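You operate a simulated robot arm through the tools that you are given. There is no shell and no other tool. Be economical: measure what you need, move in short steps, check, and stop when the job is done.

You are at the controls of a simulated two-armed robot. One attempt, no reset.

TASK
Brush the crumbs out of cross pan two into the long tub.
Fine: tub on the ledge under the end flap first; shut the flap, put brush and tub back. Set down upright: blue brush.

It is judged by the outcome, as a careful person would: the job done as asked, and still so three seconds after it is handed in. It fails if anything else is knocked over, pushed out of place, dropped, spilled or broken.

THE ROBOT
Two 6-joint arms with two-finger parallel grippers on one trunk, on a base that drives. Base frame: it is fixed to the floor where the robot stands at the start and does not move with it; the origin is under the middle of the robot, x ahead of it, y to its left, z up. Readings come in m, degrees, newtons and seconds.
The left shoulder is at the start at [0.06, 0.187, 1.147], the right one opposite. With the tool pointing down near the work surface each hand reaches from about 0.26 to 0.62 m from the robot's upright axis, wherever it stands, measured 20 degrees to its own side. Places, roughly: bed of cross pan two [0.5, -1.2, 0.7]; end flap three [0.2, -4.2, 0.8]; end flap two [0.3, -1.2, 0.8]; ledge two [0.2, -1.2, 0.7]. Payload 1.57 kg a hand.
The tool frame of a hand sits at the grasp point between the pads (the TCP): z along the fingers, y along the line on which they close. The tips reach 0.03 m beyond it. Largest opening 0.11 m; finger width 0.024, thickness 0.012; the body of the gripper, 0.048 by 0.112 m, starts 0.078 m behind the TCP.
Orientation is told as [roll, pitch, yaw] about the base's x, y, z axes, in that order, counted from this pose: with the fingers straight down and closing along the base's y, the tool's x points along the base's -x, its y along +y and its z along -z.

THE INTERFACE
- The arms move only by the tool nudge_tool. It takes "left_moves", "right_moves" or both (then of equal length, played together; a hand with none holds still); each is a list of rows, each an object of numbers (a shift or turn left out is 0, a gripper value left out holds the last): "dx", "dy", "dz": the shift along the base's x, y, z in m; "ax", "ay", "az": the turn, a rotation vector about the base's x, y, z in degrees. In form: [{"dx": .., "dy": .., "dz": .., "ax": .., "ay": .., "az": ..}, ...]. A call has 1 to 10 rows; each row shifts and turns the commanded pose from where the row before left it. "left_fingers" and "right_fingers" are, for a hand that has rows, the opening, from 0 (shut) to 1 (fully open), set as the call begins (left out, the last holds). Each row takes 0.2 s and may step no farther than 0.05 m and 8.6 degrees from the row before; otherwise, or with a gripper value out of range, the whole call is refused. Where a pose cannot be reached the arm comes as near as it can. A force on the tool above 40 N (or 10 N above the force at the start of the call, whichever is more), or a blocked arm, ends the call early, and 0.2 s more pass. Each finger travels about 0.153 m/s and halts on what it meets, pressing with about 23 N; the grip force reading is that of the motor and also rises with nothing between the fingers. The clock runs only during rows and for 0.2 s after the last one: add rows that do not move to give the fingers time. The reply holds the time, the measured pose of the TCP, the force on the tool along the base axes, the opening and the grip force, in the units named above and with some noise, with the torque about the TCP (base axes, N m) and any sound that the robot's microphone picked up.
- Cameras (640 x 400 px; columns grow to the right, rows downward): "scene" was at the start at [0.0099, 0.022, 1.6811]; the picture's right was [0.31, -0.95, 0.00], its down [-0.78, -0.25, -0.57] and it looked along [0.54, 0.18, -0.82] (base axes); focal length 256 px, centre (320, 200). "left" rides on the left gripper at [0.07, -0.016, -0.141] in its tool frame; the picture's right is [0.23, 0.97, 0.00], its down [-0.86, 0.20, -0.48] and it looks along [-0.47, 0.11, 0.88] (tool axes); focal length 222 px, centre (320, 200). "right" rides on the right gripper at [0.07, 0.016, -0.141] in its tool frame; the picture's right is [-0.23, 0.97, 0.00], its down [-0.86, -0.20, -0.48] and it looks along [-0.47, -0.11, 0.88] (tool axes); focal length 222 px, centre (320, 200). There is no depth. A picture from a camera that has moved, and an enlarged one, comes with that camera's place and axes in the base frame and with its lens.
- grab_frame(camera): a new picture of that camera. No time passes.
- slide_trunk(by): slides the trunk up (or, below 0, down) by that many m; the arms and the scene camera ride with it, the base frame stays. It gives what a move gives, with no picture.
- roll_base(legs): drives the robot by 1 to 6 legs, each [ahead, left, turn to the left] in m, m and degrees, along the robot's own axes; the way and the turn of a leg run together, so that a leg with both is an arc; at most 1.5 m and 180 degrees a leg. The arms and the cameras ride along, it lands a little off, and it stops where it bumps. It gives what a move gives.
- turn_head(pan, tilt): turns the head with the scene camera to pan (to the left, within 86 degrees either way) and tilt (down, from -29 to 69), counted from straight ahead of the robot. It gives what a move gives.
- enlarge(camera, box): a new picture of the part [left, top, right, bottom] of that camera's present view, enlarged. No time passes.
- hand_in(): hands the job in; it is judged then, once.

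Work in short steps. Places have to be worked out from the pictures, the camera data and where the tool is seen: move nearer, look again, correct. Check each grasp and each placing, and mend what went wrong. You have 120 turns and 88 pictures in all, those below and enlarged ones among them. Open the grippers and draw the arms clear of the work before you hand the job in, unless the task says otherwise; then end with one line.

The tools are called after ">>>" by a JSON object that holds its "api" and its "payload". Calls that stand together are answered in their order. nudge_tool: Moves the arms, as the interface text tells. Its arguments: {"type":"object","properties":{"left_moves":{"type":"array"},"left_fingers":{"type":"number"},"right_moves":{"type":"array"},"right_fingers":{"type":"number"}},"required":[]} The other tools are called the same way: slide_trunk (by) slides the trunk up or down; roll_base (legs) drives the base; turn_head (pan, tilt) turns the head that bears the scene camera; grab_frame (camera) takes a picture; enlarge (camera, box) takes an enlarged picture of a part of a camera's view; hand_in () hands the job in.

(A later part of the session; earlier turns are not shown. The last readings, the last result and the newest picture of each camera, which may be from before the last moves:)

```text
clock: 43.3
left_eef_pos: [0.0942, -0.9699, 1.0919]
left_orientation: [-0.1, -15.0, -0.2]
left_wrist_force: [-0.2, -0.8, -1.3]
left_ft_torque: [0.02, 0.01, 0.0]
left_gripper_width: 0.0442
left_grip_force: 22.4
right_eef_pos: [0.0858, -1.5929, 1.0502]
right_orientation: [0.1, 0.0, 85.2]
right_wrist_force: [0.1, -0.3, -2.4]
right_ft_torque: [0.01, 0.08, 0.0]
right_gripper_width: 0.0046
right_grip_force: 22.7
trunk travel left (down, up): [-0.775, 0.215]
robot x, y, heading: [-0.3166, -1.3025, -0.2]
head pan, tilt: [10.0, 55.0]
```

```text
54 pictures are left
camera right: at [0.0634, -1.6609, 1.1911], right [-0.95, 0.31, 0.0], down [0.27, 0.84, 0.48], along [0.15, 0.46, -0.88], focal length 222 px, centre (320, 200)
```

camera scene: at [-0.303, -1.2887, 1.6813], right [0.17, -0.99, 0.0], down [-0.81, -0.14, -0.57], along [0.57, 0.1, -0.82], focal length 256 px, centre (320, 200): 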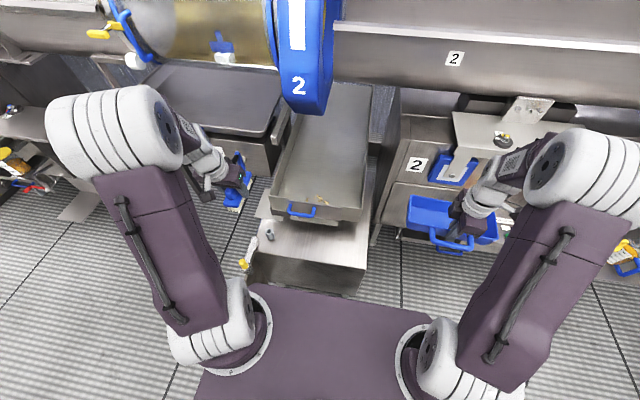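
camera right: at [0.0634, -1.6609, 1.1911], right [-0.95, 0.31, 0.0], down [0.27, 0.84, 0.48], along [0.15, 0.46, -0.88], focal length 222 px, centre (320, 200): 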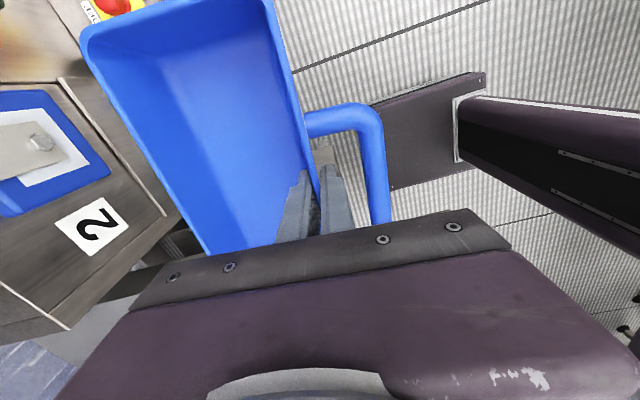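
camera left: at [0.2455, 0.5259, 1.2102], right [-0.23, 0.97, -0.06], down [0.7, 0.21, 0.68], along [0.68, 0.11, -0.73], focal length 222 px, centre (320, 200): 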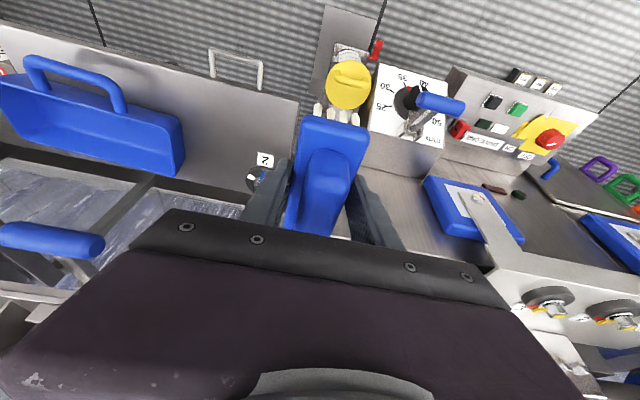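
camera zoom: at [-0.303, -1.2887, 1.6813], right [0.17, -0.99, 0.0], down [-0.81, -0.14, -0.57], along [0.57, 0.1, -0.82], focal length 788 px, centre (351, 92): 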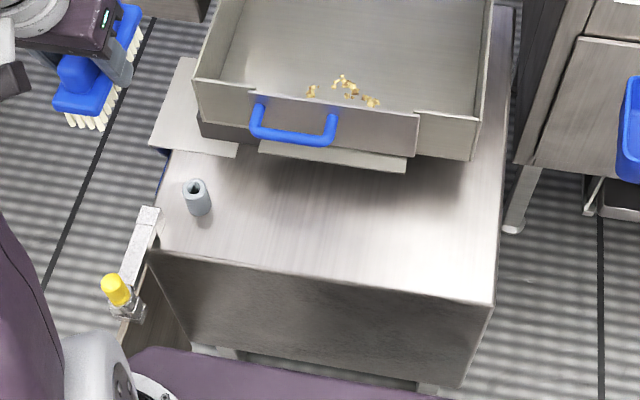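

Triangulated: ledge z≈0.65, a peg at (0.187,-0.985), flap y -1.06…-1.27 at x≈0.27 with z 0.714–0.82, and a small lip out to x≈0.255 at z≈0.70. I bring the tub over the ledge centre (y≈-1.16) and square it.

>>> {"api": "nudge_tool", "payload": {"right_moves": [{"dy": 0.048, "az": 2.4}, {"dy": 0.048, "az": 2.4}, {"dy": 0.048}, {"dy": 0.048}, {"dy": 0.048}, {"dy": 0.048}, {"dy": 0.048}, {"dy": 0.048}, {"dy": 0.048}]}}

>>> {"api": "slide_trunk", "payload": {"by": -0.15}}

>>> {"api": "grab_frame", "payload": {"camera": "scene"}}

>>> {"api": "grab_frame", "payload": {"camera": "right"}}

```text
clock: 45.3
left_eef_pos: [0.0937, -0.9685, 1.0908]
left_orientation: [-0.2, -15.0, -0.3]
left_wrist_force: [-0.1, -0.6, -0.9]
left_ft_torque: [-0.02, 0.02, 0.01]
left_gripper_width: 0.0441
left_grip_force: 22.8
right_eef_pos: [0.0856, -1.157, 1.0502]
right_orientation: [0.2, 0.1, 90.0]
right_wrist_force: [0.9, -0.2, -2.0]
right_ft_torque: [-0.03, 0.09, 0.02]
right_gripper_width: 0.0047
right_grip_force: 23.3
trunk travel left (down, up): [-0.775, 0.215]
robot x, y, heading: [-0.3154, -1.3005, -0.2]
head pan, tilt: [10.0, 55.0]
```

```text
clock: 47.0
left_eef_pos: [0.0915, -0.9703, 0.9419]
left_orientation: [-0.1, -15.0, -0.2]
left_wrist_force: [0.6, 0.2, -1.4]
left_ft_torque: [0.01, 0.04, 0.02]
left_gripper_width: 0.0445
left_grip_force: 23.2
right_eef_pos: [0.0851, -1.1596, 0.9008]
right_orientation: [0.0, 0.1, 90.0]
right_wrist_force: [-0.5, -0.4, -2.8]
right_ft_torque: [-0.02, 0.09, -0.01]
right_gripper_width: 0.0048
right_grip_force: 23.0
trunk travel left (down, up): [-0.625, 0.365]
robot x, y, heading: [-0.3167, -1.3025, -0.2]
head pan, tilt: [10.0, 55.0]
```

```text
53 pictures are left
camera scene: at [-0.304, -1.2884, 1.5313], right [0.17, -0.99, 0.0], down [-0.81, -0.14, -0.57], along [0.56, 0.1, -0.82], focal length 256 px, centre (320, 200)
```

scene: 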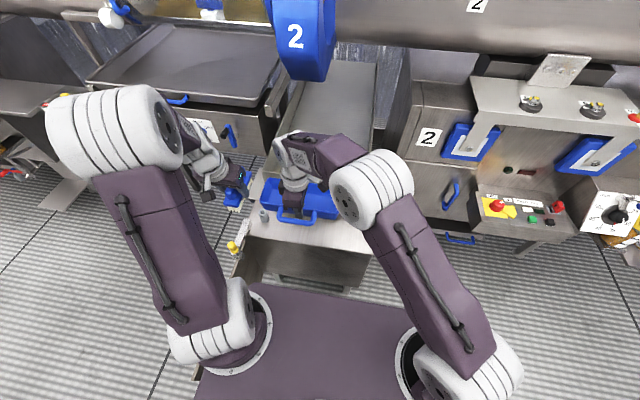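

```text
52 pictures are left
camera right: at [0.0684, -1.2289, 1.0422], right [-0.97, 0.23, 0.0], down [0.2, 0.86, 0.48], along [0.11, 0.47, -0.88], focal length 222 px, centre (320, 200)
```

right: 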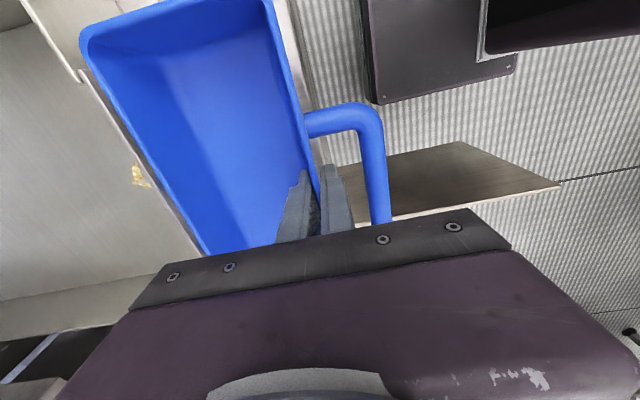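

The tub is square; its back rim is about 0.098 m beyond the TCP, and the flap handle bar sits at (0.246, y -1.075…-1.165, z 0.77). I descend with the back rim at about x 0.21, clear of the handle.

>>> {"api": "nudge_tool", "payload": {"right_moves": [{"dx": 0.015, "dy": -0.005, "dz": -0.04}, {"dx": 0.015, "dz": -0.04}, {"dz": -0.04}, {"dz": -0.04}, {"dz": -0.015}, {}]}}

>>> {"api": "enlarge", "payload": {"camera": "scene", "box": [220, 130, 400, 300]}}

```text
clock: 48.5
left_eef_pos: [0.0936, -0.9702, 0.9421]
left_orientation: [-0.1, -15.0, -0.3]
left_wrist_force: [-0.8, 0.0, -1.0]
left_ft_torque: [0.01, 0.0, 0.0]
left_gripper_width: 0.0445
left_grip_force: 23.1
right_eef_pos: [0.1141, -1.164, 0.7249]
right_orientation: [-0.1, 0.0, 89.9]
right_wrist_force: [0.1, 0.6, -1.1]
right_ft_torque: [-0.02, 0.05, 0.01]
right_gripper_width: 0.0045
right_grip_force: 23.4
trunk travel left (down, up): [-0.625, 0.365]
robot x, y, heading: [-0.3187, -1.3004, -0.4]
head pan, tilt: [10.0, 55.0]
```

```text
2.35 times, centred on (310, 215) of scene
camera zoom: at [-0.3036, -1.2883, 1.5312], right [0.17, -0.99, 0.0], down [-0.81, -0.14, -0.57], along [0.56, 0.1, -0.82], focal length 603 px, centre (344, 165)
```

zoom: 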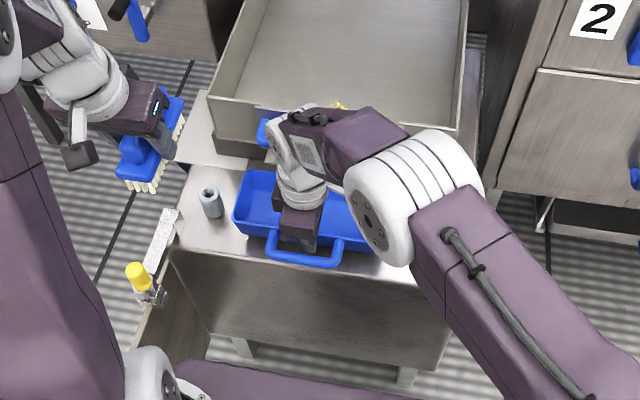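

There is clearance to the peg and the ledge. I step down gently to contact.

>>> {"api": "nudge_tool", "payload": {"right_moves": [{"dz": -0.01}, {"dz": -0.006}, {"dz": -0.005}, {"dz": -0.004}, {}]}}

```text
clock: 49.6
left_eef_pos: [0.0943, -0.9708, 0.9427]
left_orientation: [0.0, -15.0, -0.2]
left_wrist_force: [-0.2, -0.1, -1.2]
left_ft_torque: [-0.02, 0.05, -0.02]
left_gripper_width: 0.0444
left_grip_force: 23.3
right_eef_pos: [0.1144, -1.1646, 0.7016]
right_orientation: [0.1, 0.0, 89.9]
right_wrist_force: [0.6, 0.6, -0.4]
right_ft_torque: [0.03, 0.03, -0.02]
right_gripper_width: 0.0052
right_grip_force: 22.9
trunk travel left (down, up): [-0.625, 0.365]
robot x, y, heading: [-0.3159, -1.2961, -0.2]
head pan, tilt: [10.0, 55.0]
```

The load is dropping slightly, so contact may be near. I take a few more mm.

>>> {"api": "nudge_tool", "payload": {"right_moves": [{"dz": -0.003}, {"dz": -0.003}, {}]}}

>>> {"api": "grab_frame", "payload": {"camera": "right"}}

```text
clock: 50.5
left_eef_pos: [0.0914, -0.9695, 0.9437]
left_orientation: [-0.1, -15.0, -0.2]
left_wrist_force: [-0.1, 0.9, -1.6]
left_ft_torque: [-0.01, -0.01, 0.0]
left_gripper_width: 0.0442
left_grip_force: 23.7
right_eef_pos: [0.1147, -1.1635, 0.6974]
right_orientation: [-0.2, -0.1, 90.0]
right_wrist_force: [1.6, 1.7, 16.2]
right_ft_torque: [-0.05, 0.1, 0.0]
right_gripper_width: 0.0046
right_grip_force: 23.8
trunk travel left (down, up): [-0.625, 0.365]
robot x, y, heading: [-0.3209, -1.298, -0.0]
head pan, tilt: [10.0, 55.0]
```

```text
50 pictures are left
camera right: at [0.0972, -1.2341, 0.8376], right [-0.97, 0.23, 0.0], down [0.2, 0.85, 0.48], along [0.11, 0.47, -0.88], focal length 222 px, centre (320, 200)
```

right: 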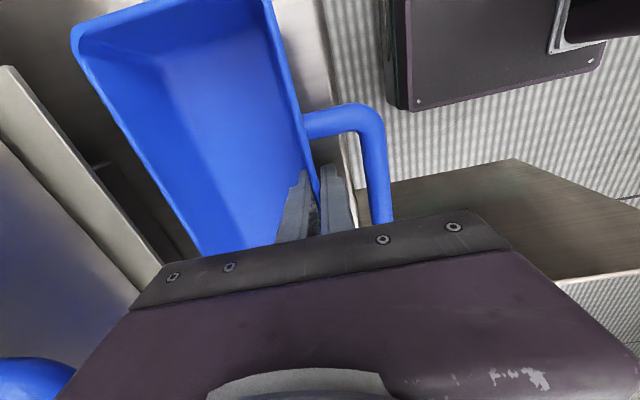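

The tub is on the ledge (contact at TCP z≈0.699). I unload it slightly and slide it forward ~3.5 cm toward the lip, watching the x force.

>>> {"api": "nudge_tool", "payload": {"right_moves": [{"dz": 0.006}, {"dx": 0.015}, {"dx": 0.01}, {"dx": 0.006}, {}]}}

>>> {"api": "grab_frame", "payload": {"camera": "right"}}

```text
clock: 51.6
left_eef_pos: [0.0941, -0.9696, 0.9424]
left_orientation: [0.0, -15.0, -0.2]
left_wrist_force: [-0.1, -0.4, -1.1]
left_ft_torque: [-0.02, 0.0, -0.01]
left_gripper_width: 0.0441
left_grip_force: 22.9
right_eef_pos: [0.1443, -1.1655, 0.7019]
right_orientation: [0.1, 0.0, 90.0]
right_wrist_force: [-0.3, 0.1, -1.7]
right_ft_torque: [-0.02, 0.02, 0.0]
right_gripper_width: 0.0048
right_grip_force: 23.4
trunk travel left (down, up): [-0.625, 0.365]
robot x, y, heading: [-0.3171, -1.3014, -0.1]
head pan, tilt: [10.0, 55.0]
```

```text
49 pictures are left
camera right: at [0.1285, -1.2345, 0.843], right [-0.97, 0.23, 0.0], down [0.2, 0.86, 0.48], along [0.11, 0.47, -0.88], focal length 222 px, centre (320, 200)
```

right: 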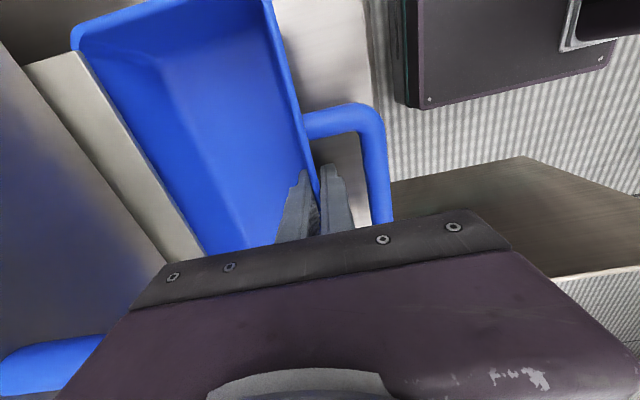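

The lip now overhangs the tub's back rim, just as intended. I push on ~15 mm, lower and release.

>>> {"api": "nudge_tool", "payload": {"right_moves": [{"dx": 0.008}, {"dx": 0.007}, {"dz": -0.003}, {}]}}

>>> {"api": "nudge_tool", "payload": {"right_moves": [{}, {}], "right_fingers": 0.3}}

>>> {"api": "nudge_tool", "payload": {"right_moves": [{"dz": 0.03}, {"dz": 0.04, "dx": -0.02}, {"dz": 0.04, "dx": -0.03}, {"dz": 0.04, "dx": -0.02}, {"dy": -0.04}, {"dy": -0.04}, {"dy": -0.04}]}}

>>> {"api": "enlarge", "payload": {"camera": "scene", "box": [220, 130, 400, 300]}}

```text
clock: 52.6
left_eef_pos: [0.0936, -0.9699, 0.9424]
left_orientation: [-0.2, -15.0, -0.2]
left_wrist_force: [-0.3, -0.7, -1.3]
left_ft_torque: [0.04, 0.03, 0.01]
left_gripper_width: 0.0441
left_grip_force: 22.7
right_eef_pos: [0.1534, -1.1701, 0.7014]
right_orientation: [0.0, 0.1, 90.0]
right_wrist_force: [-0.5, -0.5, -1.6]
right_ft_torque: [-0.02, 0.08, -0.03]
right_gripper_width: 0.0047
right_grip_force: 23.2
right hand out of reach, approached as far as the arm can: row 1, 2
trunk travel left (down, up): [-0.625, 0.365]
robot x, y, heading: [-0.3191, -1.3046, -0.3]
head pan, tilt: [10.0, 55.0]
```

```text
clock: 53.2
left_eef_pos: [0.0928, -0.9704, 0.9418]
left_orientation: [0.0, -15.0, -0.1]
left_wrist_force: [-0.3, -0.6, -1.5]
left_ft_torque: [-0.01, 0.04, 0.0]
left_gripper_width: 0.0443
left_grip_force: 22.8
right_eef_pos: [0.1536, -1.1696, 0.702]
right_orientation: [0.0, 0.1, 90.0]
right_wrist_force: [0.4, 0.1, 0.0]
right_ft_torque: [0.02, 0.01, -0.04]
right_gripper_width: 0.0331
right_grip_force: 0.1
trunk travel left (down, up): [-0.625, 0.365]
robot x, y, heading: [-0.3149, -1.2993, -0.2]
head pan, tilt: [10.0, 55.0]
```

```text
clock: 54.9
left_eef_pos: [0.093, -0.9706, 0.9437]
left_orientation: [-0.2, -15.0, -0.3]
left_wrist_force: [0.5, 0.1, -1.4]
left_ft_torque: [0.02, 0.02, 0.0]
left_gripper_width: 0.0441
left_grip_force: 23.4
right_eef_pos: [0.0835, -1.2926, 0.8495]
right_orientation: [0.0, -0.1, 90.0]
right_wrist_force: [0.8, -0.5, 1.0]
right_ft_torque: [0.01, 0.0, 0.0]
right_gripper_width: 0.033
right_grip_force: 0.1
trunk travel left (down, up): [-0.625, 0.365]
robot x, y, heading: [-0.3161, -1.3006, -0.4]
head pan, tilt: [10.0, 55.0]
```

```text
2.35 times, centred on (310, 215) of scene
camera zoom: at [-0.3042, -1.2898, 1.5313], right [0.17, -0.99, 0.0], down [-0.81, -0.14, -0.57], along [0.57, 0.1, -0.82], focal length 603 px, centre (344, 165)
```

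zoom: 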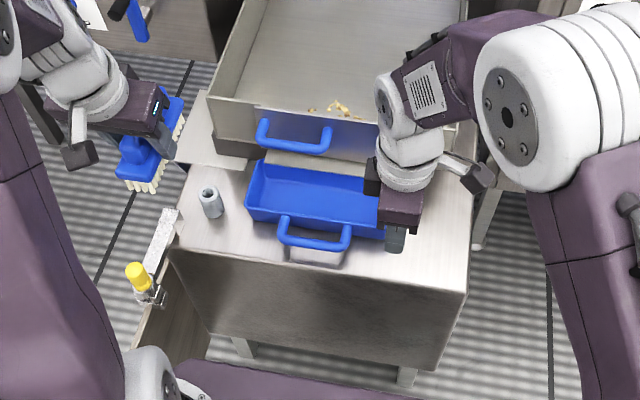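

The tub sits upright on the ledge with the lip over its back rim. I move the right hand clear and look closely at the flap to find its hinge, and drive 9 cm closer for reach.

>>> {"api": "nudge_tool", "payload": {"right_moves": [{"dy": -0.04, "dx": -0.02, "dz": 0.03}, {"dy": -0.04, "dx": -0.02, "dz": 0.03}, {"dy": -0.04, "dx": -0.02, "dz": 0.03}]}}

>>> {"api": "roll_base", "payload": {"legs": [[0.09, 0, 0]]}}

>>> {"api": "enlarge", "payload": {"camera": "scene", "box": [250, 110, 410, 210]}}

```text
refused: row 1 steps farther than a row can; nothing moved
```

```text
clock: 56.0
left_eef_pos: [0.1844, -0.9695, 0.9421]
left_orientation: [-0.1, -15.1, -0.2]
left_wrist_force: [0.0, -0.1, -1.4]
left_ft_torque: [0.03, 0.02, -0.03]
left_gripper_width: 0.0444
left_grip_force: 23.1
right_eef_pos: [0.1748, -1.2905, 0.8493]
right_orientation: [0.0, -0.1, 90.1]
right_wrist_force: [-0.3, 0.6, 0.5]
right_ft_torque: [0.01, 0.03, 0.0]
right_gripper_width: 0.0331
right_grip_force: 0.1
trunk travel left (down, up): [-0.625, 0.365]
robot x, y, heading: [-0.2302, -1.3039, -0.1]
head pan, tilt: [10.0, 55.0]
```

```text
4.00 times, centred on (330, 160) of scene
camera zoom: at [-0.213, -1.2887, 1.5313], right [0.17, -0.99, 0.0], down [-0.81, -0.14, -0.57], along [0.56, 0.1, -0.82], focal length 1024 px, centre (280, 360)
```

zoom: 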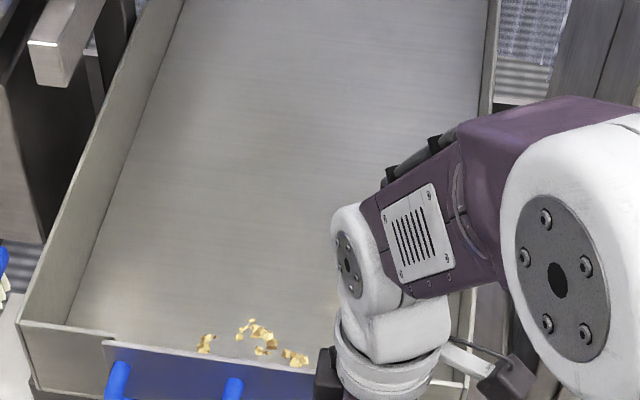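

The drive was fine; the hand move was refused for step size. I retreat the right hand in smaller steps and look again.

>>> {"api": "nudge_tool", "payload": {"right_moves": [{"dy": -0.02, "dx": -0.03, "dz": 0.02}, {"dy": -0.02, "dx": -0.03, "dz": 0.02}, {"dy": -0.03, "dx": -0.02, "dz": 0.02}, {"dy": -0.04}, {"dy": -0.04}]}}

>>> {"api": "enlarge", "payload": {"camera": "scene", "box": [240, 160, 400, 260]}}

>>> {"api": "grab_frame", "payload": {"camera": "right"}}

```text
clock: 57.2
left_eef_pos: [0.1833, -0.9699, 0.9422]
left_orientation: [-0.1, -15.0, 0.0]
left_wrist_force: [-0.1, 0.6, -0.8]
left_ft_torque: [-0.02, 0.01, -0.07]
left_gripper_width: 0.0443
left_grip_force: 23.0
right_eef_pos: [0.0927, -1.4423, 0.9075]
right_orientation: [0.0, 0.0, 90.1]
right_wrist_force: [1.1, -0.4, -0.5]
right_ft_torque: [0.0, -0.02, 0.01]
right_gripper_width: 0.0329
right_grip_force: 0.1
trunk travel left (down, up): [-0.625, 0.365]
robot x, y, heading: [-0.2299, -1.3046, -0.1]
head pan, tilt: [10.0, 55.0]
```

```text
4.00 times, centred on (320, 210) of scene
camera zoom: at [-0.2135, -1.2898, 1.5313], right [0.17, -0.99, 0.0], down [-0.81, -0.14, -0.57], along [0.56, 0.1, -0.82], focal length 1024 px, centre (320, 160)
```

zoom: 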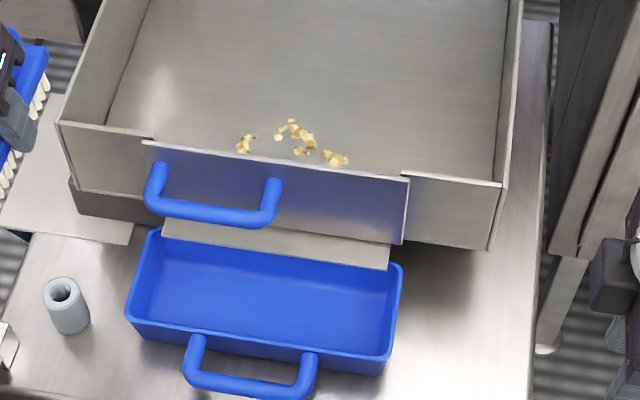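

```text
45 pictures are left
camera right: at [0.0771, -1.5114, 1.0496], right [-0.97, 0.23, 0.0], down [0.2, 0.86, 0.48], along [0.11, 0.47, -0.88], focal length 222 px, centre (320, 200)
```

right: 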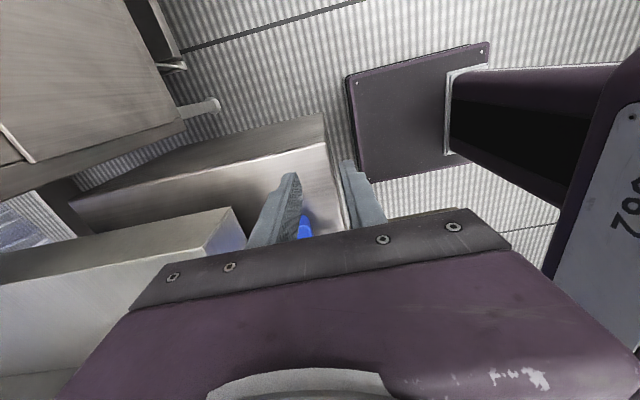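

The flap is a plate over the cut-out, with its handle at the left (so probably hinged at the right); crumbs are at x≈0.34–0.385, y≈-1.10…-1.22. I drive 4 cm more forward and bring the right hand above the handle's right part.

>>> {"api": "roll_base", "payload": {"legs": [[0.04, 0, 0]]}}

>>> {"api": "nudge_tool", "payload": {"right_moves": [{"dy": 0.045}, {"dy": 0.045}, {"dy": 0.045, "dx": 0.02}, {"dy": 0.045, "dx": 0.02}, {"dy": 0.045, "dx": 0.02}, {"dy": 0.045, "dx": 0.02}, {"dy": 0.025, "dx": 0.015}, {}], "right_fingers": 0.3}}

>>> {"api": "grab_frame", "payload": {"camera": "right"}}

```text
clock: 58.0
left_eef_pos: [0.2214, -0.9681, 0.9422]
left_orientation: [-0.1, -15.1, -0.2]
left_wrist_force: [0.2, -0.6, -0.8]
left_ft_torque: [0.02, 0.01, -0.03]
left_gripper_width: 0.0445
left_grip_force: 23.2
right_eef_pos: [0.1324, -1.4399, 0.9086]
right_orientation: [0.0, 0.0, 90.1]
right_wrist_force: [-0.3, -0.2, -0.2]
right_ft_torque: [-0.02, -0.01, 0.01]
right_gripper_width: 0.0328
right_grip_force: 0.0
trunk travel left (down, up): [-0.625, 0.365]
robot x, y, heading: [-0.1892, -1.3003, -0.0]
head pan, tilt: [10.0, 55.0]
```

```text
clock: 59.8
left_eef_pos: [0.2234, -0.9694, 0.9427]
left_orientation: [0.0, -15.0, -0.1]
left_wrist_force: [-0.3, 0.6, -1.4]
left_ft_torque: [0.0, 0.0, 0.02]
left_gripper_width: 0.0441
left_grip_force: 22.7
right_eef_pos: [0.2272, -1.1452, 0.9097]
right_orientation: [-0.1, 0.1, 90.0]
right_wrist_force: [-0.2, 0.4, 0.6]
right_ft_torque: [0.0, 0.02, -0.01]
right_gripper_width: 0.0329
right_grip_force: 0.1
trunk travel left (down, up): [-0.625, 0.365]
robot x, y, heading: [-0.185, -1.303, 0.3]
head pan, tilt: [10.0, 55.0]
```

```text
44 pictures are left
camera right: at [0.2113, -1.2148, 1.0504], right [-0.97, 0.23, 0.0], down [0.2, 0.86, 0.48], along [0.11, 0.47, -0.88], focal length 222 px, centre (320, 200)
```

right: 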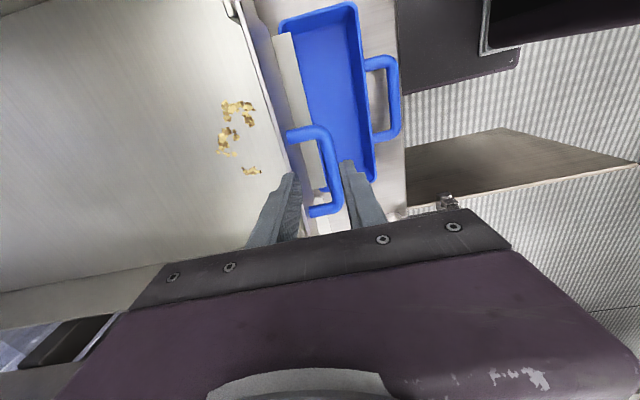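

The handle bar is at x≈0.227, z≈0.775, y -1.16…-1.05, with a ~3 cm gap to the flap. I straddle it at y≈-1.128 and grip.

>>> {"api": "nudge_tool", "payload": {"right_moves": [{"dy": 0.017, "dz": -0.03}, {"dz": -0.04}, {"dz": -0.035}, {"dz": -0.025}, {}]}}

>>> {"api": "grab_frame", "payload": {"camera": "right"}}

```text
clock: 60.6
left_eef_pos: [0.222, -0.9699, 0.9435]
left_orientation: [-0.2, -15.2, 0.0]
left_wrist_force: [-0.1, 0.2, -0.6]
left_ft_torque: [-0.04, 0.03, -0.03]
left_gripper_width: 0.0441
left_grip_force: 22.6
right_eef_pos: [0.2279, -1.13, 0.8225]
right_orientation: [0.0, 0.0, 90.0]
right_wrist_force: [-13.3, -9.1, 18.2]
right_ft_torque: [0.14, -0.57, -0.33]
right_gripper_width: 0.0329
right_grip_force: 0.0
trunk travel left (down, up): [-0.625, 0.365]
robot x, y, heading: [-0.1889, -1.3044, -0.1]
head pan, tilt: [10.0, 55.0]
stopped in row 3 (right hand): the force on the tool passed its limit at 76 N (the readings are from after the stop); the commanded pose is now the measured one
```

```text
43 pictures are left
camera right: at [0.2109, -1.1995, 0.9641], right [-0.97, 0.23, 0.0], down [0.2, 0.86, 0.48], along [0.11, 0.47, -0.88], focal length 222 px, centre (320, 200)
```

right: 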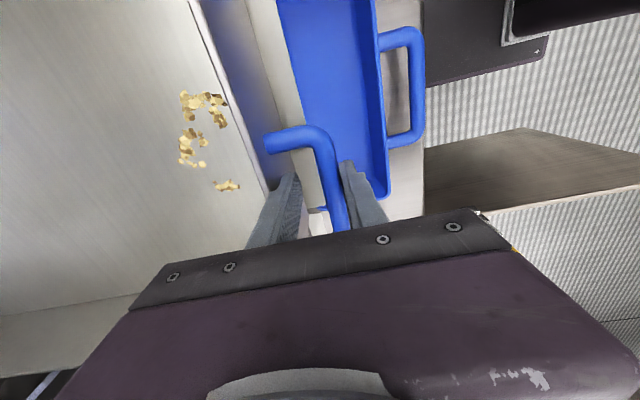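

The outer fingertip touched the bar's top edge; the bar looks to be at x≈0.22. I raise slightly, shift 9 mm toward me, and retry.

>>> {"api": "nudge_tool", "payload": {"right_moves": [{"dz": 0.012}, {"dx": -0.008}, {}], "right_fingers": 0.34}}

>>> {"api": "enlarge", "payload": {"camera": "right", "box": [220, 100, 420, 240]}}

```text
clock: 61.4
left_eef_pos: [0.2237, -0.9689, 0.9411]
left_orientation: [-0.1, -15.0, -0.1]
left_wrist_force: [0.3, -0.1, -1.4]
left_ft_torque: [0.0, 0.02, -0.05]
left_gripper_width: 0.0445
left_grip_force: 23.3
right_eef_pos: [0.2212, -1.1289, 0.8333]
right_orientation: [-0.2, -0.1, 90.1]
right_wrist_force: [-0.4, 0.4, -0.3]
right_ft_torque: [0.0, -0.03, 0.01]
right_gripper_width: 0.0372
right_grip_force: 0.0
trunk travel left (down, up): [-0.625, 0.365]
robot x, y, heading: [-0.1857, -1.3035, -0.4]
head pan, tilt: [10.0, 55.0]
```

```text
2.86 times, centred on (320, 170) of right
camera zoom: at [0.2049, -1.199, 0.9741], right [-0.97, 0.23, 0.0], down [0.2, 0.85, 0.48], along [0.11, 0.47, -0.88], focal length 635 px, centre (320, 286)
```

zoom: 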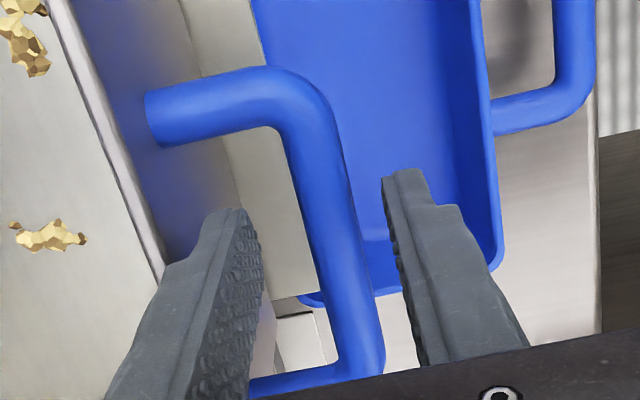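

The bar is now centred between the fingers. I descend to z≈0.785 and close.

>>> {"api": "nudge_tool", "payload": {"right_moves": [{"dz": -0.015}, {"dz": -0.015}, {"dz": -0.015}, {}]}}

>>> {"api": "nudge_tool", "payload": {"right_moves": [{}, {}, {}], "right_fingers": 0}}

```text
clock: 62.4
left_eef_pos: [0.2229, -0.9697, 0.9441]
left_orientation: [-0.1, -14.9, -0.1]
left_wrist_force: [-0.3, -0.2, 0.0]
left_ft_torque: [-0.01, 0.02, -0.01]
left_gripper_width: 0.0443
left_grip_force: 23.1
right_eef_pos: [0.2204, -1.1307, 0.7879]
right_orientation: [-0.1, -0.1, 90.2]
right_wrist_force: [-0.4, 0.2, -0.3]
right_ft_torque: [-0.01, -0.01, 0.01]
right_gripper_width: 0.0375
right_grip_force: 0.1
trunk travel left (down, up): [-0.625, 0.365]
robot x, y, heading: [-0.1899, -1.3036, -0.2]
head pan, tilt: [10.0, 55.0]
```

```text
clock: 63.2
left_eef_pos: [0.2218, -0.9679, 0.9423]
left_orientation: [-0.1, -14.9, -0.1]
left_wrist_force: [0.4, -0.1, -2.0]
left_ft_torque: [-0.02, -0.01, 0.01]
left_gripper_width: 0.0441
left_grip_force: 22.4
right_eef_pos: [0.2191, -1.1289, 0.788]
right_orientation: [0.0, 0.0, 90.0]
right_wrist_force: [-10.4, 1.2, -5.3]
right_ft_torque: [0.3, -0.09, -0.27]
right_gripper_width: 0.016
right_grip_force: 31.8
trunk travel left (down, up): [-0.625, 0.365]
robot x, y, heading: [-0.1901, -1.2995, -0.2]
head pan, tilt: [10.0, 55.0]
```

The bar is gripped (16 mm). I test a gentle pull toward me with a small yaw for a right-side hinge.

>>> {"api": "nudge_tool", "payload": {"right_moves": [{"dx": -0.005, "az": 2}, {"dx": -0.005, "az": 2}, {}]}}

>>> {"api": "enlarge", "payload": {"camera": "scene", "box": [240, 160, 400, 260]}}

```text
clock: 64.0
left_eef_pos: [0.2238, -0.9706, 0.9423]
left_orientation: [-0.1, -14.8, -0.1]
left_wrist_force: [0.9, 0.1, -0.2]
left_ft_torque: [0.04, 0.05, -0.02]
left_gripper_width: 0.0441
left_grip_force: 23.4
right_eef_pos: [0.2117, -1.1321, 0.7875]
right_orientation: [0.0, 0.1, 94.1]
right_wrist_force: [-0.4, -10.4, -6.3]
right_ft_torque: [0.14, 0.0, -0.71]
right_gripper_width: 0.016
right_grip_force: 31.8
trunk travel left (down, up): [-0.625, 0.365]
robot x, y, heading: [-0.19, -1.3011, -0.1]
head pan, tilt: [10.0, 55.0]
```

```text
4.00 times, centred on (320, 210) of scene
camera zoom: at [-0.1727, -1.2905, 1.5312], right [0.17, -0.99, 0.0], down [-0.81, -0.14, -0.57], along [0.56, 0.1, -0.82], focal length 1024 px, centre (320, 160)
```

zoom: 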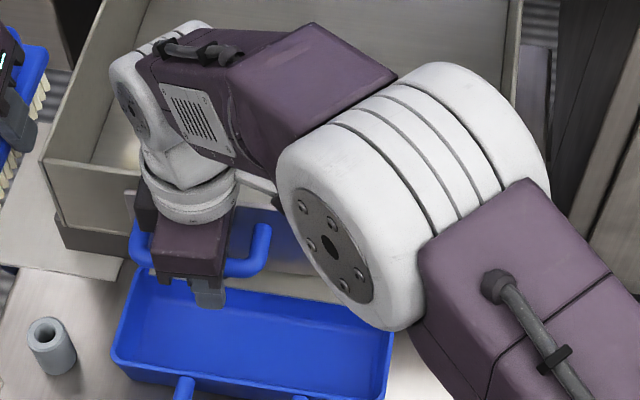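

The flap swings out with small force, consistent with a hinge at the right near (0.27,-1.272). I follow the arc about that hinge for four 8° steps.

>>> {"api": "nudge_tool", "payload": {"right_moves": [{"dx": -0.019, "dy": -0.0094, "az": 7.5}, {"dx": -0.0175, "dy": -0.012, "az": 8}, {"dx": -0.0156, "dy": -0.0142, "az": 8}, {"dx": -0.0134, "dy": -0.0164, "az": 8}, {}]}}

>>> {"api": "enlarge", "payload": {"camera": "scene", "box": [240, 160, 400, 260]}}

```text
clock: 65.2
left_eef_pos: [0.2216, -0.9675, 0.942]
left_orientation: [-0.2, -15.0, -0.1]
left_wrist_force: [0.5, 0.5, -1.2]
left_ft_torque: [0.02, 0.0, 0.01]
left_gripper_width: 0.0444
left_grip_force: 22.8
right_eef_pos: [0.1443, -1.1809, 0.7886]
right_orientation: [-0.2, 0.2, 125.6]
right_wrist_force: [-20.2, 11.5, -3.5]
right_ft_torque: [0.09, -0.13, -0.8]
right_gripper_width: 0.0162
right_grip_force: 32.0
trunk travel left (down, up): [-0.625, 0.365]
robot x, y, heading: [-0.1847, -1.2978, 0.1]
head pan, tilt: [10.0, 55.0]
```

```text
4.00 times, centred on (320, 210) of scene
camera zoom: at [-0.1775, -1.2861, 1.5313], right [0.17, -0.99, 0.0], down [-0.81, -0.14, -0.58], along [0.57, 0.1, -0.82], focal length 1024 px, centre (320, 160)
```

zoom: 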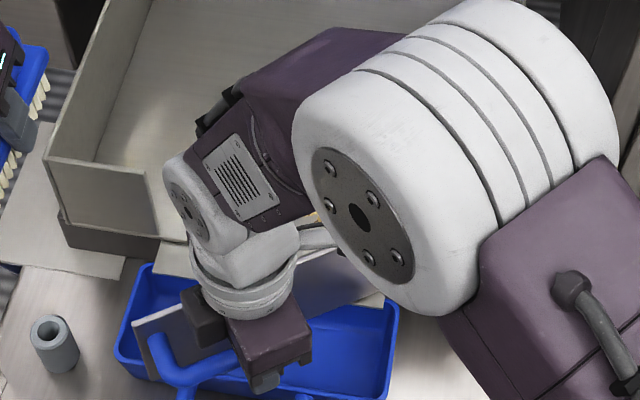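

The flap is ~32° open and the force shows I'm cutting slightly inside the arc. I continue with a small outward correction.

>>> {"api": "nudge_tool", "payload": {"right_moves": [{"dx": -0.0143, "dy": -0.0162, "az": 8}, {"dx": -0.0105, "dy": -0.018, "az": 8}, {"dx": -0.0085, "dy": -0.019, "az": 8}, {}]}}

```text
clock: 66.2
left_eef_pos: [0.2232, -0.9695, 0.9422]
left_orientation: [-0.1, -15.1, -0.1]
left_wrist_force: [-0.4, -0.8, -0.7]
left_ft_torque: [-0.01, 0.02, 0.0]
left_gripper_width: 0.0443
left_grip_force: 23.6
right_eef_pos: [0.1131, -1.2344, 0.7888]
right_orientation: [-0.1, 0.0, 149.6]
right_wrist_force: [-5.7, -5.4, -9.8]
right_ft_torque: [-0.08, -0.27, -0.91]
right_gripper_width: 0.0163
right_grip_force: 32.1
trunk travel left (down, up): [-0.625, 0.365]
robot x, y, heading: [-0.1856, -1.301, -0.2]
head pan, tilt: [10.0, 55.0]
```

About 60° open with low force. I open three more steps to near 85°.

>>> {"api": "nudge_tool", "payload": {"right_moves": [{"dx": -0.0047, "dy": -0.0212, "az": 7}, {"dx": -0.001, "dy": -0.0215, "az": 7.5}, {"dx": 0.002, "dy": -0.0213, "az": 7.5}, {}]}}

>>> {"api": "grab_frame", "payload": {"camera": "scene"}}

```text
clock: 67.2
left_eef_pos: [0.2214, -0.9685, 0.9431]
left_orientation: [-0.1, -15.0, -0.1]
left_wrist_force: [0.1, -0.4, -1.5]
left_ft_torque: [-0.01, 0.04, -0.01]
left_gripper_width: 0.0443
left_grip_force: 23.2
right_eef_pos: [0.1091, -1.2995, 0.7891]
right_orientation: [0.0, -0.1, 171.6]
right_wrist_force: [-18.9, -4.4, -8.7]
right_ft_torque: [0.04, -0.1, -0.31]
right_gripper_width: 0.0159
right_grip_force: 31.4
trunk travel left (down, up): [-0.625, 0.365]
robot x, y, heading: [-0.1863, -1.3017, -0.1]
head pan, tilt: [10.0, 55.0]
```

```text
39 pictures are left
camera scene: at [-0.177, -1.2893, 1.5312], right [0.17, -0.99, 0.0], down [-0.81, -0.14, -0.58], along [0.57, 0.1, -0.82], focal length 256 px, centre (320, 200)
```

scene: 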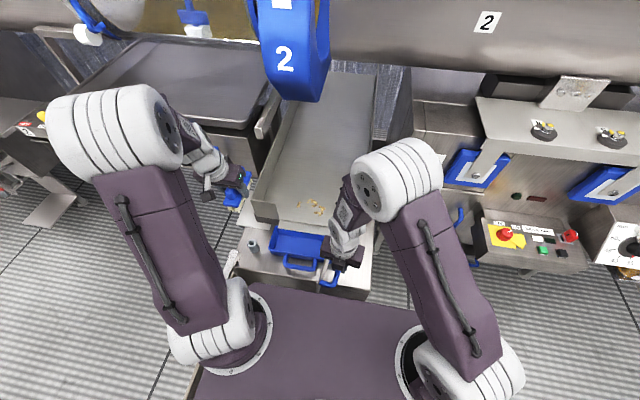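

The flap stands ~82° open and the tub hasn't moved; I keep holding the flap with the right hand. I now turn the brush by -90° so it lies across the pan, and move it above the bed.

>>> {"api": "nudge_tool", "payload": {"left_moves": [{"az": -8.5, "dx": 0.015}, {"az": -8.5, "dx": 0.015}, {"az": -8.5, "dx": 0.015, "dy": -0.01}, {"az": -8.5, "dx": 0.015, "dy": -0.02}, {"az": -8.5, "dx": 0.015, "dy": -0.025}, {"az": -8.5, "dx": 0.015, "dy": -0.025}, {"az": -8.5, "dx": 0.015, "dy": -0.025}, {"az": -8.5, "dx": 0.015, "dy": -0.025}, {"az": -8.5, "dx": 0.015, "dy": -0.025}, {"az": -8.5, "dx": 0.01, "dy": -0.021}]}}

>>> {"api": "enlarge", "payload": {"camera": "scene", "box": [220, 130, 420, 290]}}

>>> {"api": "grab_frame", "payload": {"camera": "left"}}

```text
clock: 69.4
left_eef_pos: [0.3652, -1.1462, 0.945]
left_orientation: [0.0, -14.9, -85.3]
left_wrist_force: [-0.6, 0.9, -0.1]
left_ft_torque: [0.03, 0.0, 0.01]
left_gripper_width: 0.0445
left_grip_force: 23.2
right_eef_pos: [0.108, -1.2973, 0.7893]
right_orientation: [-0.1, 0.0, 171.6]
right_wrist_force: [-17.6, -6.0, -1.8]
right_ft_torque: [0.15, 0.34, -0.38]
right_gripper_width: 0.0158
right_grip_force: 31.2
trunk travel left (down, up): [-0.625, 0.365]
robot x, y, heading: [-0.185, -1.2965, 0.1]
head pan, tilt: [10.0, 55.0]
```

```text
2.50 times, centred on (320, 210) of scene
camera zoom: at [-0.1768, -1.2902, 1.5313], right [0.17, -0.99, 0.0], down [-0.81, -0.14, -0.58], along [0.57, 0.1, -0.82], focal length 640 px, centre (320, 175)
```

zoom: 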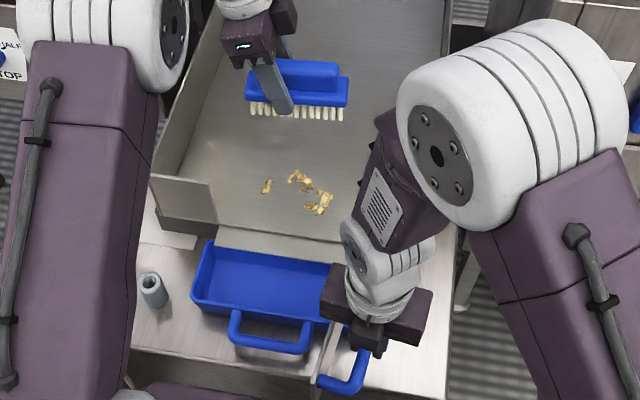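

```text
37 pictures are left
camera left: at [0.3389, -1.0447, 1.0619], right [0.95, 0.3, -0.06], down [0.26, -0.68, 0.68], along [0.16, -0.67, -0.73], focal length 222 px, centre (320, 200)
```

left: 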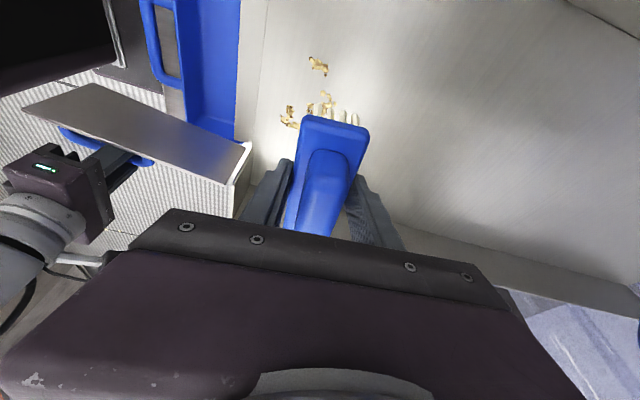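

The crumbs span x 0.33–0.38, y -1.11…-1.215; the brush spans about y -1.10…-1.236. I move it to x≈0.42 behind the crumbs and lower part way.

>>> {"api": "nudge_tool", "payload": {"left_moves": [{"dx": 0.02, "az": -4}, {"dx": 0.02, "dz": -0.02}, {"dx": 0.015, "dz": -0.03}, {"dz": -0.03}, {"dz": -0.03}, {}]}}

>>> {"api": "enlarge", "payload": {"camera": "scene", "box": [240, 130, 400, 230]}}

```text
clock: 70.8
left_eef_pos: [0.4098, -1.1435, 0.8305]
left_orientation: [0.1, -14.8, -89.0]
left_wrist_force: [-0.1, 0.0, -0.1]
left_ft_torque: [0.02, 0.0, 0.04]
left_gripper_width: 0.0441
left_grip_force: 23.0
left hand out of reach, approached as far as the arm can: row 3
right_eef_pos: [0.1085, -1.2986, 0.7901]
right_orientation: [-0.1, -0.1, 171.6]
right_wrist_force: [-13.9, -5.2, 2.4]
right_ft_torque: [0.05, -0.03, -0.5]
right_gripper_width: 0.0153
right_grip_force: 31.0
trunk travel left (down, up): [-0.625, 0.365]
robot x, y, heading: [-0.1859, -1.3001, -0.2]
head pan, tilt: [10.0, 55.0]
```

```text
4.00 times, centred on (320, 180) of scene
camera zoom: at [-0.1766, -1.2897, 1.5313], right [0.17, -0.99, 0.0], down [-0.81, -0.14, -0.58], along [0.57, 0.1, -0.82], focal length 1024 px, centre (320, 280)
```

zoom: 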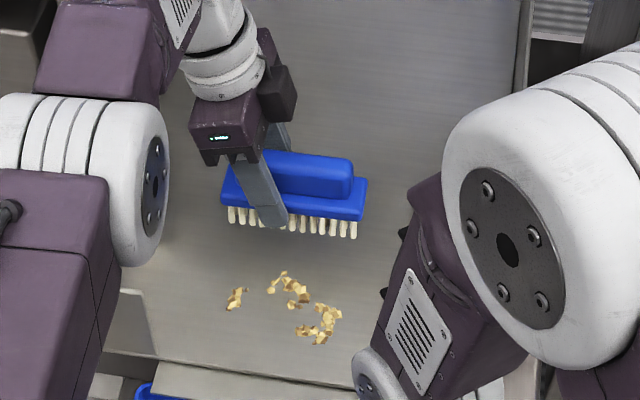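

The brush is behind the crumbs with bristles at z≈0.775. I lower in small steps to bed contact.

>>> {"api": "nudge_tool", "payload": {"left_moves": [{"dz": -0.02}, {"dz": -0.02}, {"dz": -0.006}, {"dz": -0.004}, {}]}}

```text
clock: 72.0
left_eef_pos: [0.4084, -1.1448, 0.7831]
left_orientation: [0.0, -15.0, -89.2]
left_wrist_force: [-0.9, 0.2, 6.0]
left_ft_torque: [-0.52, 0.07, -0.08]
left_gripper_width: 0.0441
left_grip_force: 23.3
right_eef_pos: [0.1091, -1.299, 0.7893]
right_orientation: [-0.2, 0.1, 171.6]
right_wrist_force: [-9.1, -4.4, 0.7]
right_ft_torque: [0.13, 0.24, -0.5]
right_gripper_width: 0.0159
right_grip_force: 31.4
trunk travel left (down, up): [-0.625, 0.365]
robot x, y, heading: [-0.1858, -1.3014, -0.1]
head pan, tilt: [10.0, 55.0]
```

The bristles touch with ~6 N (bed z≈0.727). I sweep slowly toward the cut-out.

>>> {"api": "nudge_tool", "payload": {"left_moves": [{"dx": -0.015}, {"dx": -0.015}, {"dx": -0.015}, {"dx": -0.015}, {"dx": -0.015}, {"dx": -0.012}]}}

>>> {"api": "enlarge", "payload": {"camera": "scene", "box": [240, 160, 400, 260]}}

```text
clock: 73.4
left_eef_pos: [0.3463, -1.1453, 0.779]
left_orientation: [0.0, -15.0, -89.2]
left_wrist_force: [1.3, 0.1, 2.6]
left_ft_torque: [-0.32, -0.09, 0.09]
left_gripper_width: 0.0444
left_grip_force: 22.7
left hand out of reach, approached as far as the arm can: row 1, 2, 3
right_eef_pos: [0.1101, -1.2987, 0.7888]
right_orientation: [-0.1, 0.0, 171.5]
right_wrist_force: [-7.9, -3.7, 7.8]
right_ft_torque: [0.07, 0.05, -0.5]
right_gripper_width: 0.0155
right_grip_force: 31.2
trunk travel left (down, up): [-0.625, 0.365]
robot x, y, heading: [-0.1898, -1.2992, -0.0]
head pan, tilt: [10.0, 55.0]
```

```text
4.00 times, centred on (320, 210) of scene
camera zoom: at [-0.1764, -1.2898, 1.5313], right [0.17, -0.99, 0.0], down [-0.81, -0.14, -0.58], along [0.57, 0.1, -0.82], focal length 1024 px, centre (320, 160)
```

zoom: 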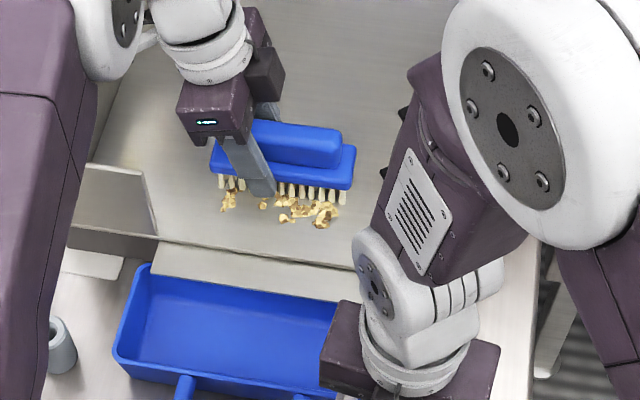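

The crumbs are collecting in front of the bristles. I continue the stroke with slightly more pressure and a slight shift left.

>>> {"api": "nudge_tool", "payload": {"left_moves": [{"dx": -0.012, "dz": -0.001, "dy": 0.003}, {"dx": -0.014, "dz": -0.001}, {"dx": -0.014}, {"dx": -0.014}, {"dx": -0.012}, {}]}}

>>> {"api": "enlarge", "payload": {"camera": "scene", "box": [240, 160, 400, 260]}}

```text
clock: 74.8
left_eef_pos: [0.2792, -1.1416, 0.7784]
left_orientation: [-0.1, -14.9, -89.1]
left_wrist_force: [-0.2, -0.7, -0.6]
left_ft_torque: [0.01, -0.01, 0.02]
left_gripper_width: 0.0443
left_grip_force: 22.7
right_eef_pos: [0.1082, -1.2997, 0.7902]
right_orientation: [-0.2, 0.0, 171.7]
right_wrist_force: [-7.5, -4.7, 11.5]
right_ft_torque: [0.0, -0.27, -0.54]
right_gripper_width: 0.0158
right_grip_force: 31.3
trunk travel left (down, up): [-0.625, 0.365]
robot x, y, heading: [-0.1856, -1.301, -0.1]
head pan, tilt: [10.0, 55.0]
```

```text
4.00 times, centred on (320, 210) of scene
camera zoom: at [-0.1763, -1.2897, 1.5313], right [0.17, -0.99, 0.0], down [-0.81, -0.14, -0.57], along [0.57, 0.1, -0.82], focal length 1024 px, centre (320, 160)
```

zoom: 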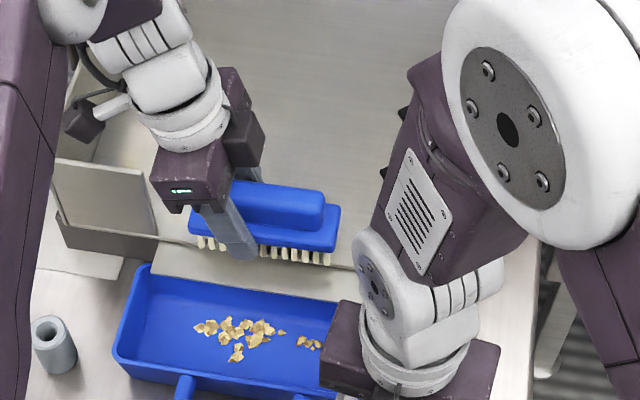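

The crumbs dropped into the tub. I lift the brush and draw it away to inspect the bed and lip for leftovers.

>>> {"api": "nudge_tool", "payload": {"left_moves": [{"dz": 0.03}, {"dz": 0.04}, {"dz": 0.04}, {"dy": 0.04}, {"dy": 0.045}, {"dy": 0.045}]}}

>>> {"api": "enlarge", "payload": {"camera": "scene", "box": [240, 140, 400, 260]}}

>>> {"api": "grab_frame", "payload": {"camera": "left"}}

```text
clock: 76.2
left_eef_pos: [0.2797, -1.0115, 0.8886]
left_orientation: [-0.1, -15.0, -89.1]
left_wrist_force: [-0.8, 0.5, -2.5]
left_ft_torque: [0.0, 0.01, 0.01]
left_gripper_width: 0.0444
left_grip_force: 22.8
right_eef_pos: [0.1089, -1.299, 0.7884]
right_orientation: [0.0, 0.0, 171.4]
right_wrist_force: [-6.8, -2.9, 10.6]
right_ft_torque: [-0.06, -0.13, -0.54]
right_gripper_width: 0.0156
right_grip_force: 31.2
trunk travel left (down, up): [-0.625, 0.365]
robot x, y, heading: [-0.1856, -1.3015, -0.2]
head pan, tilt: [10.0, 55.0]
```

```text
3.33 times, centred on (320, 200) of scene
camera zoom: at [-0.176, -1.2883, 1.5313], right [0.17, -0.99, 0.0], down [-0.81, -0.14, -0.57], along [0.57, 0.1, -0.82], focal length 854 px, centre (320, 200)
```

zoom: 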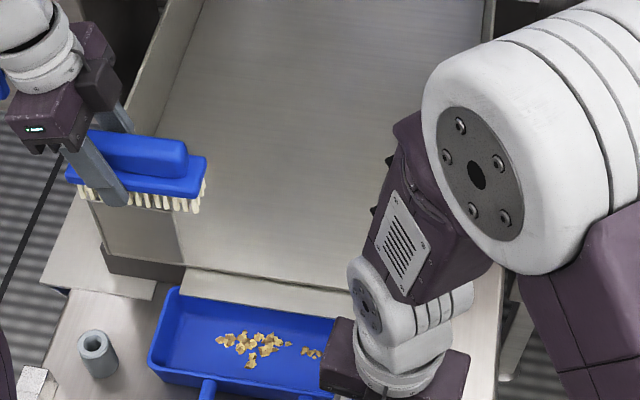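

```text
32 pictures are left
camera left: at [0.2603, -0.908, 1.0063], right [0.97, 0.23, -0.06], down [0.21, -0.7, 0.68], along [0.12, -0.68, -0.73], focal length 222 px, centre (320, 200)
```

left: 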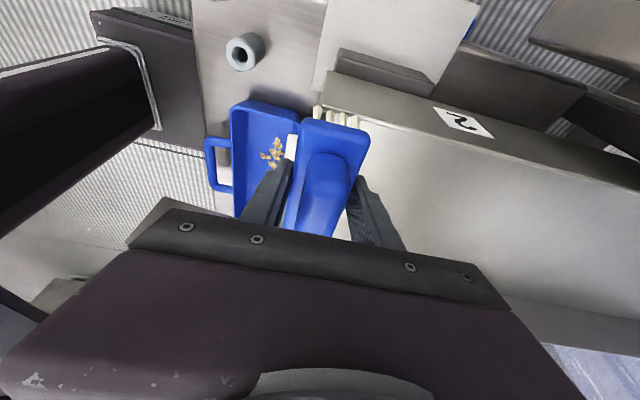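

The bed and lip look clean. I move the brush farther left and up, then close the flap by reversing the arc with the right hand (first half).

>>> {"api": "nudge_tool", "payload": {"left_moves": [{"dy": 0.03, "dz": 0.03}, {"dy": 0.03, "dz": 0.03, "dx": -0.015}, {"dy": 0.03, "dx": -0.03}, {"dx": -0.03}]}}

>>> {"api": "nudge_tool", "payload": {"right_moves": [{"dx": -0.002, "dy": 0.0213, "az": -7.5}, {"dx": 0.001, "dy": 0.0215, "az": -7.5}, {"dx": 0.0047, "dy": 0.0212, "az": -7}, {"dx": 0.0085, "dy": 0.019, "az": -8}, {"dx": 0.0105, "dy": 0.018, "az": -8}, {"dx": 0.0143, "dy": 0.0162, "az": -8}]}}

```text
clock: 77.2
left_eef_pos: [0.2044, -0.9202, 0.9494]
left_orientation: [-0.1, -14.8, -89.0]
left_wrist_force: [0.2, 0.5, -1.1]
left_ft_torque: [0.02, 0.02, 0.0]
left_gripper_width: 0.0443
left_grip_force: 22.7
right_eef_pos: [0.1089, -1.2991, 0.7891]
right_orientation: [-0.3, 0.1, 171.6]
right_wrist_force: [-7.9, -4.8, 8.4]
right_ft_torque: [-0.1, -0.85, -0.47]
right_gripper_width: 0.0157
right_grip_force: 30.9
trunk travel left (down, up): [-0.625, 0.365]
robot x, y, heading: [-0.188, -1.2993, -0.3]
head pan, tilt: [10.0, 55.0]
```

```text
clock: 78.6
left_eef_pos: [0.2049, -0.9196, 0.9485]
left_orientation: [-0.2, -15.0, -89.1]
left_wrist_force: [0.3, 0.0, -1.2]
left_ft_torque: [0.01, 0.01, 0.01]
left_gripper_width: 0.0444
left_grip_force: 22.9
right_eef_pos: [0.1458, -1.1818, 0.7892]
right_orientation: [-0.1, -0.1, 125.4]
right_wrist_force: [-6.0, -1.4, 7.1]
right_ft_torque: [0.11, 0.04, -0.83]
right_gripper_width: 0.016
right_grip_force: 31.9
trunk travel left (down, up): [-0.625, 0.365]
robot x, y, heading: [-0.1863, -1.3012, -0.1]
head pan, tilt: [10.0, 55.0]
```

The flap is following smoothly. I finish the arc to the closed pose.

>>> {"api": "nudge_tool", "payload": {"right_moves": [{"dx": 0.0134, "dy": 0.0164, "az": -8}, {"dx": 0.0156, "dy": 0.0142, "az": -8}, {"dx": 0.0165, "dy": 0.012, "az": -8}, {"dx": 0.018, "dy": 0.0084, "az": -7.5}, {"dx": 0.005, "dy": 0.001, "az": -2}, {"dx": 0.006, "dy": 0.001, "az": -2}, {}]}}

>>> {"api": "grab_frame", "payload": {"camera": "right"}}

```text
clock: 80.2
left_eef_pos: [0.2063, -0.9224, 0.9485]
left_orientation: [0.0, -14.9, -89.1]
left_wrist_force: [0.4, -1.2, -1.2]
left_ft_torque: [0.04, 0.0, 0.0]
left_gripper_width: 0.0444
left_grip_force: 23.1
right_eef_pos: [0.2189, -1.1298, 0.7877]
right_orientation: [0.2, 0.0, 90.0]
right_wrist_force: [-5.7, -17.3, -8.0]
right_ft_torque: [0.12, -0.03, -0.19]
right_gripper_width: 0.0158
right_grip_force: 31.0
trunk travel left (down, up): [-0.625, 0.365]
robot x, y, heading: [-0.184, -1.3014, 0.1]
head pan, tilt: [10.0, 55.0]
```

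```text
31 pictures are left
camera right: at [0.2028, -1.1998, 0.9288], right [-0.97, 0.23, 0.0], down [0.2, 0.85, 0.48], along [0.11, 0.47, -0.88], focal length 222 px, centre (320, 200)
```

right: 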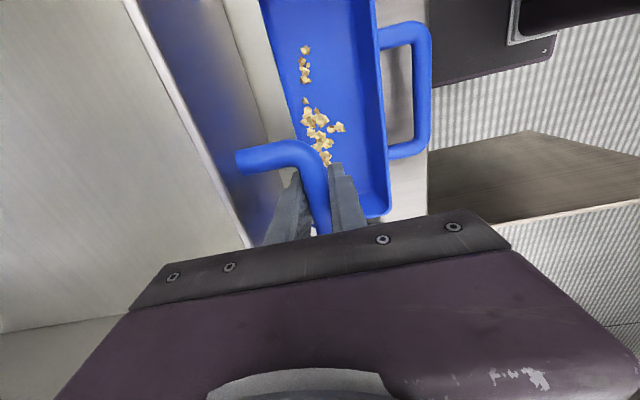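

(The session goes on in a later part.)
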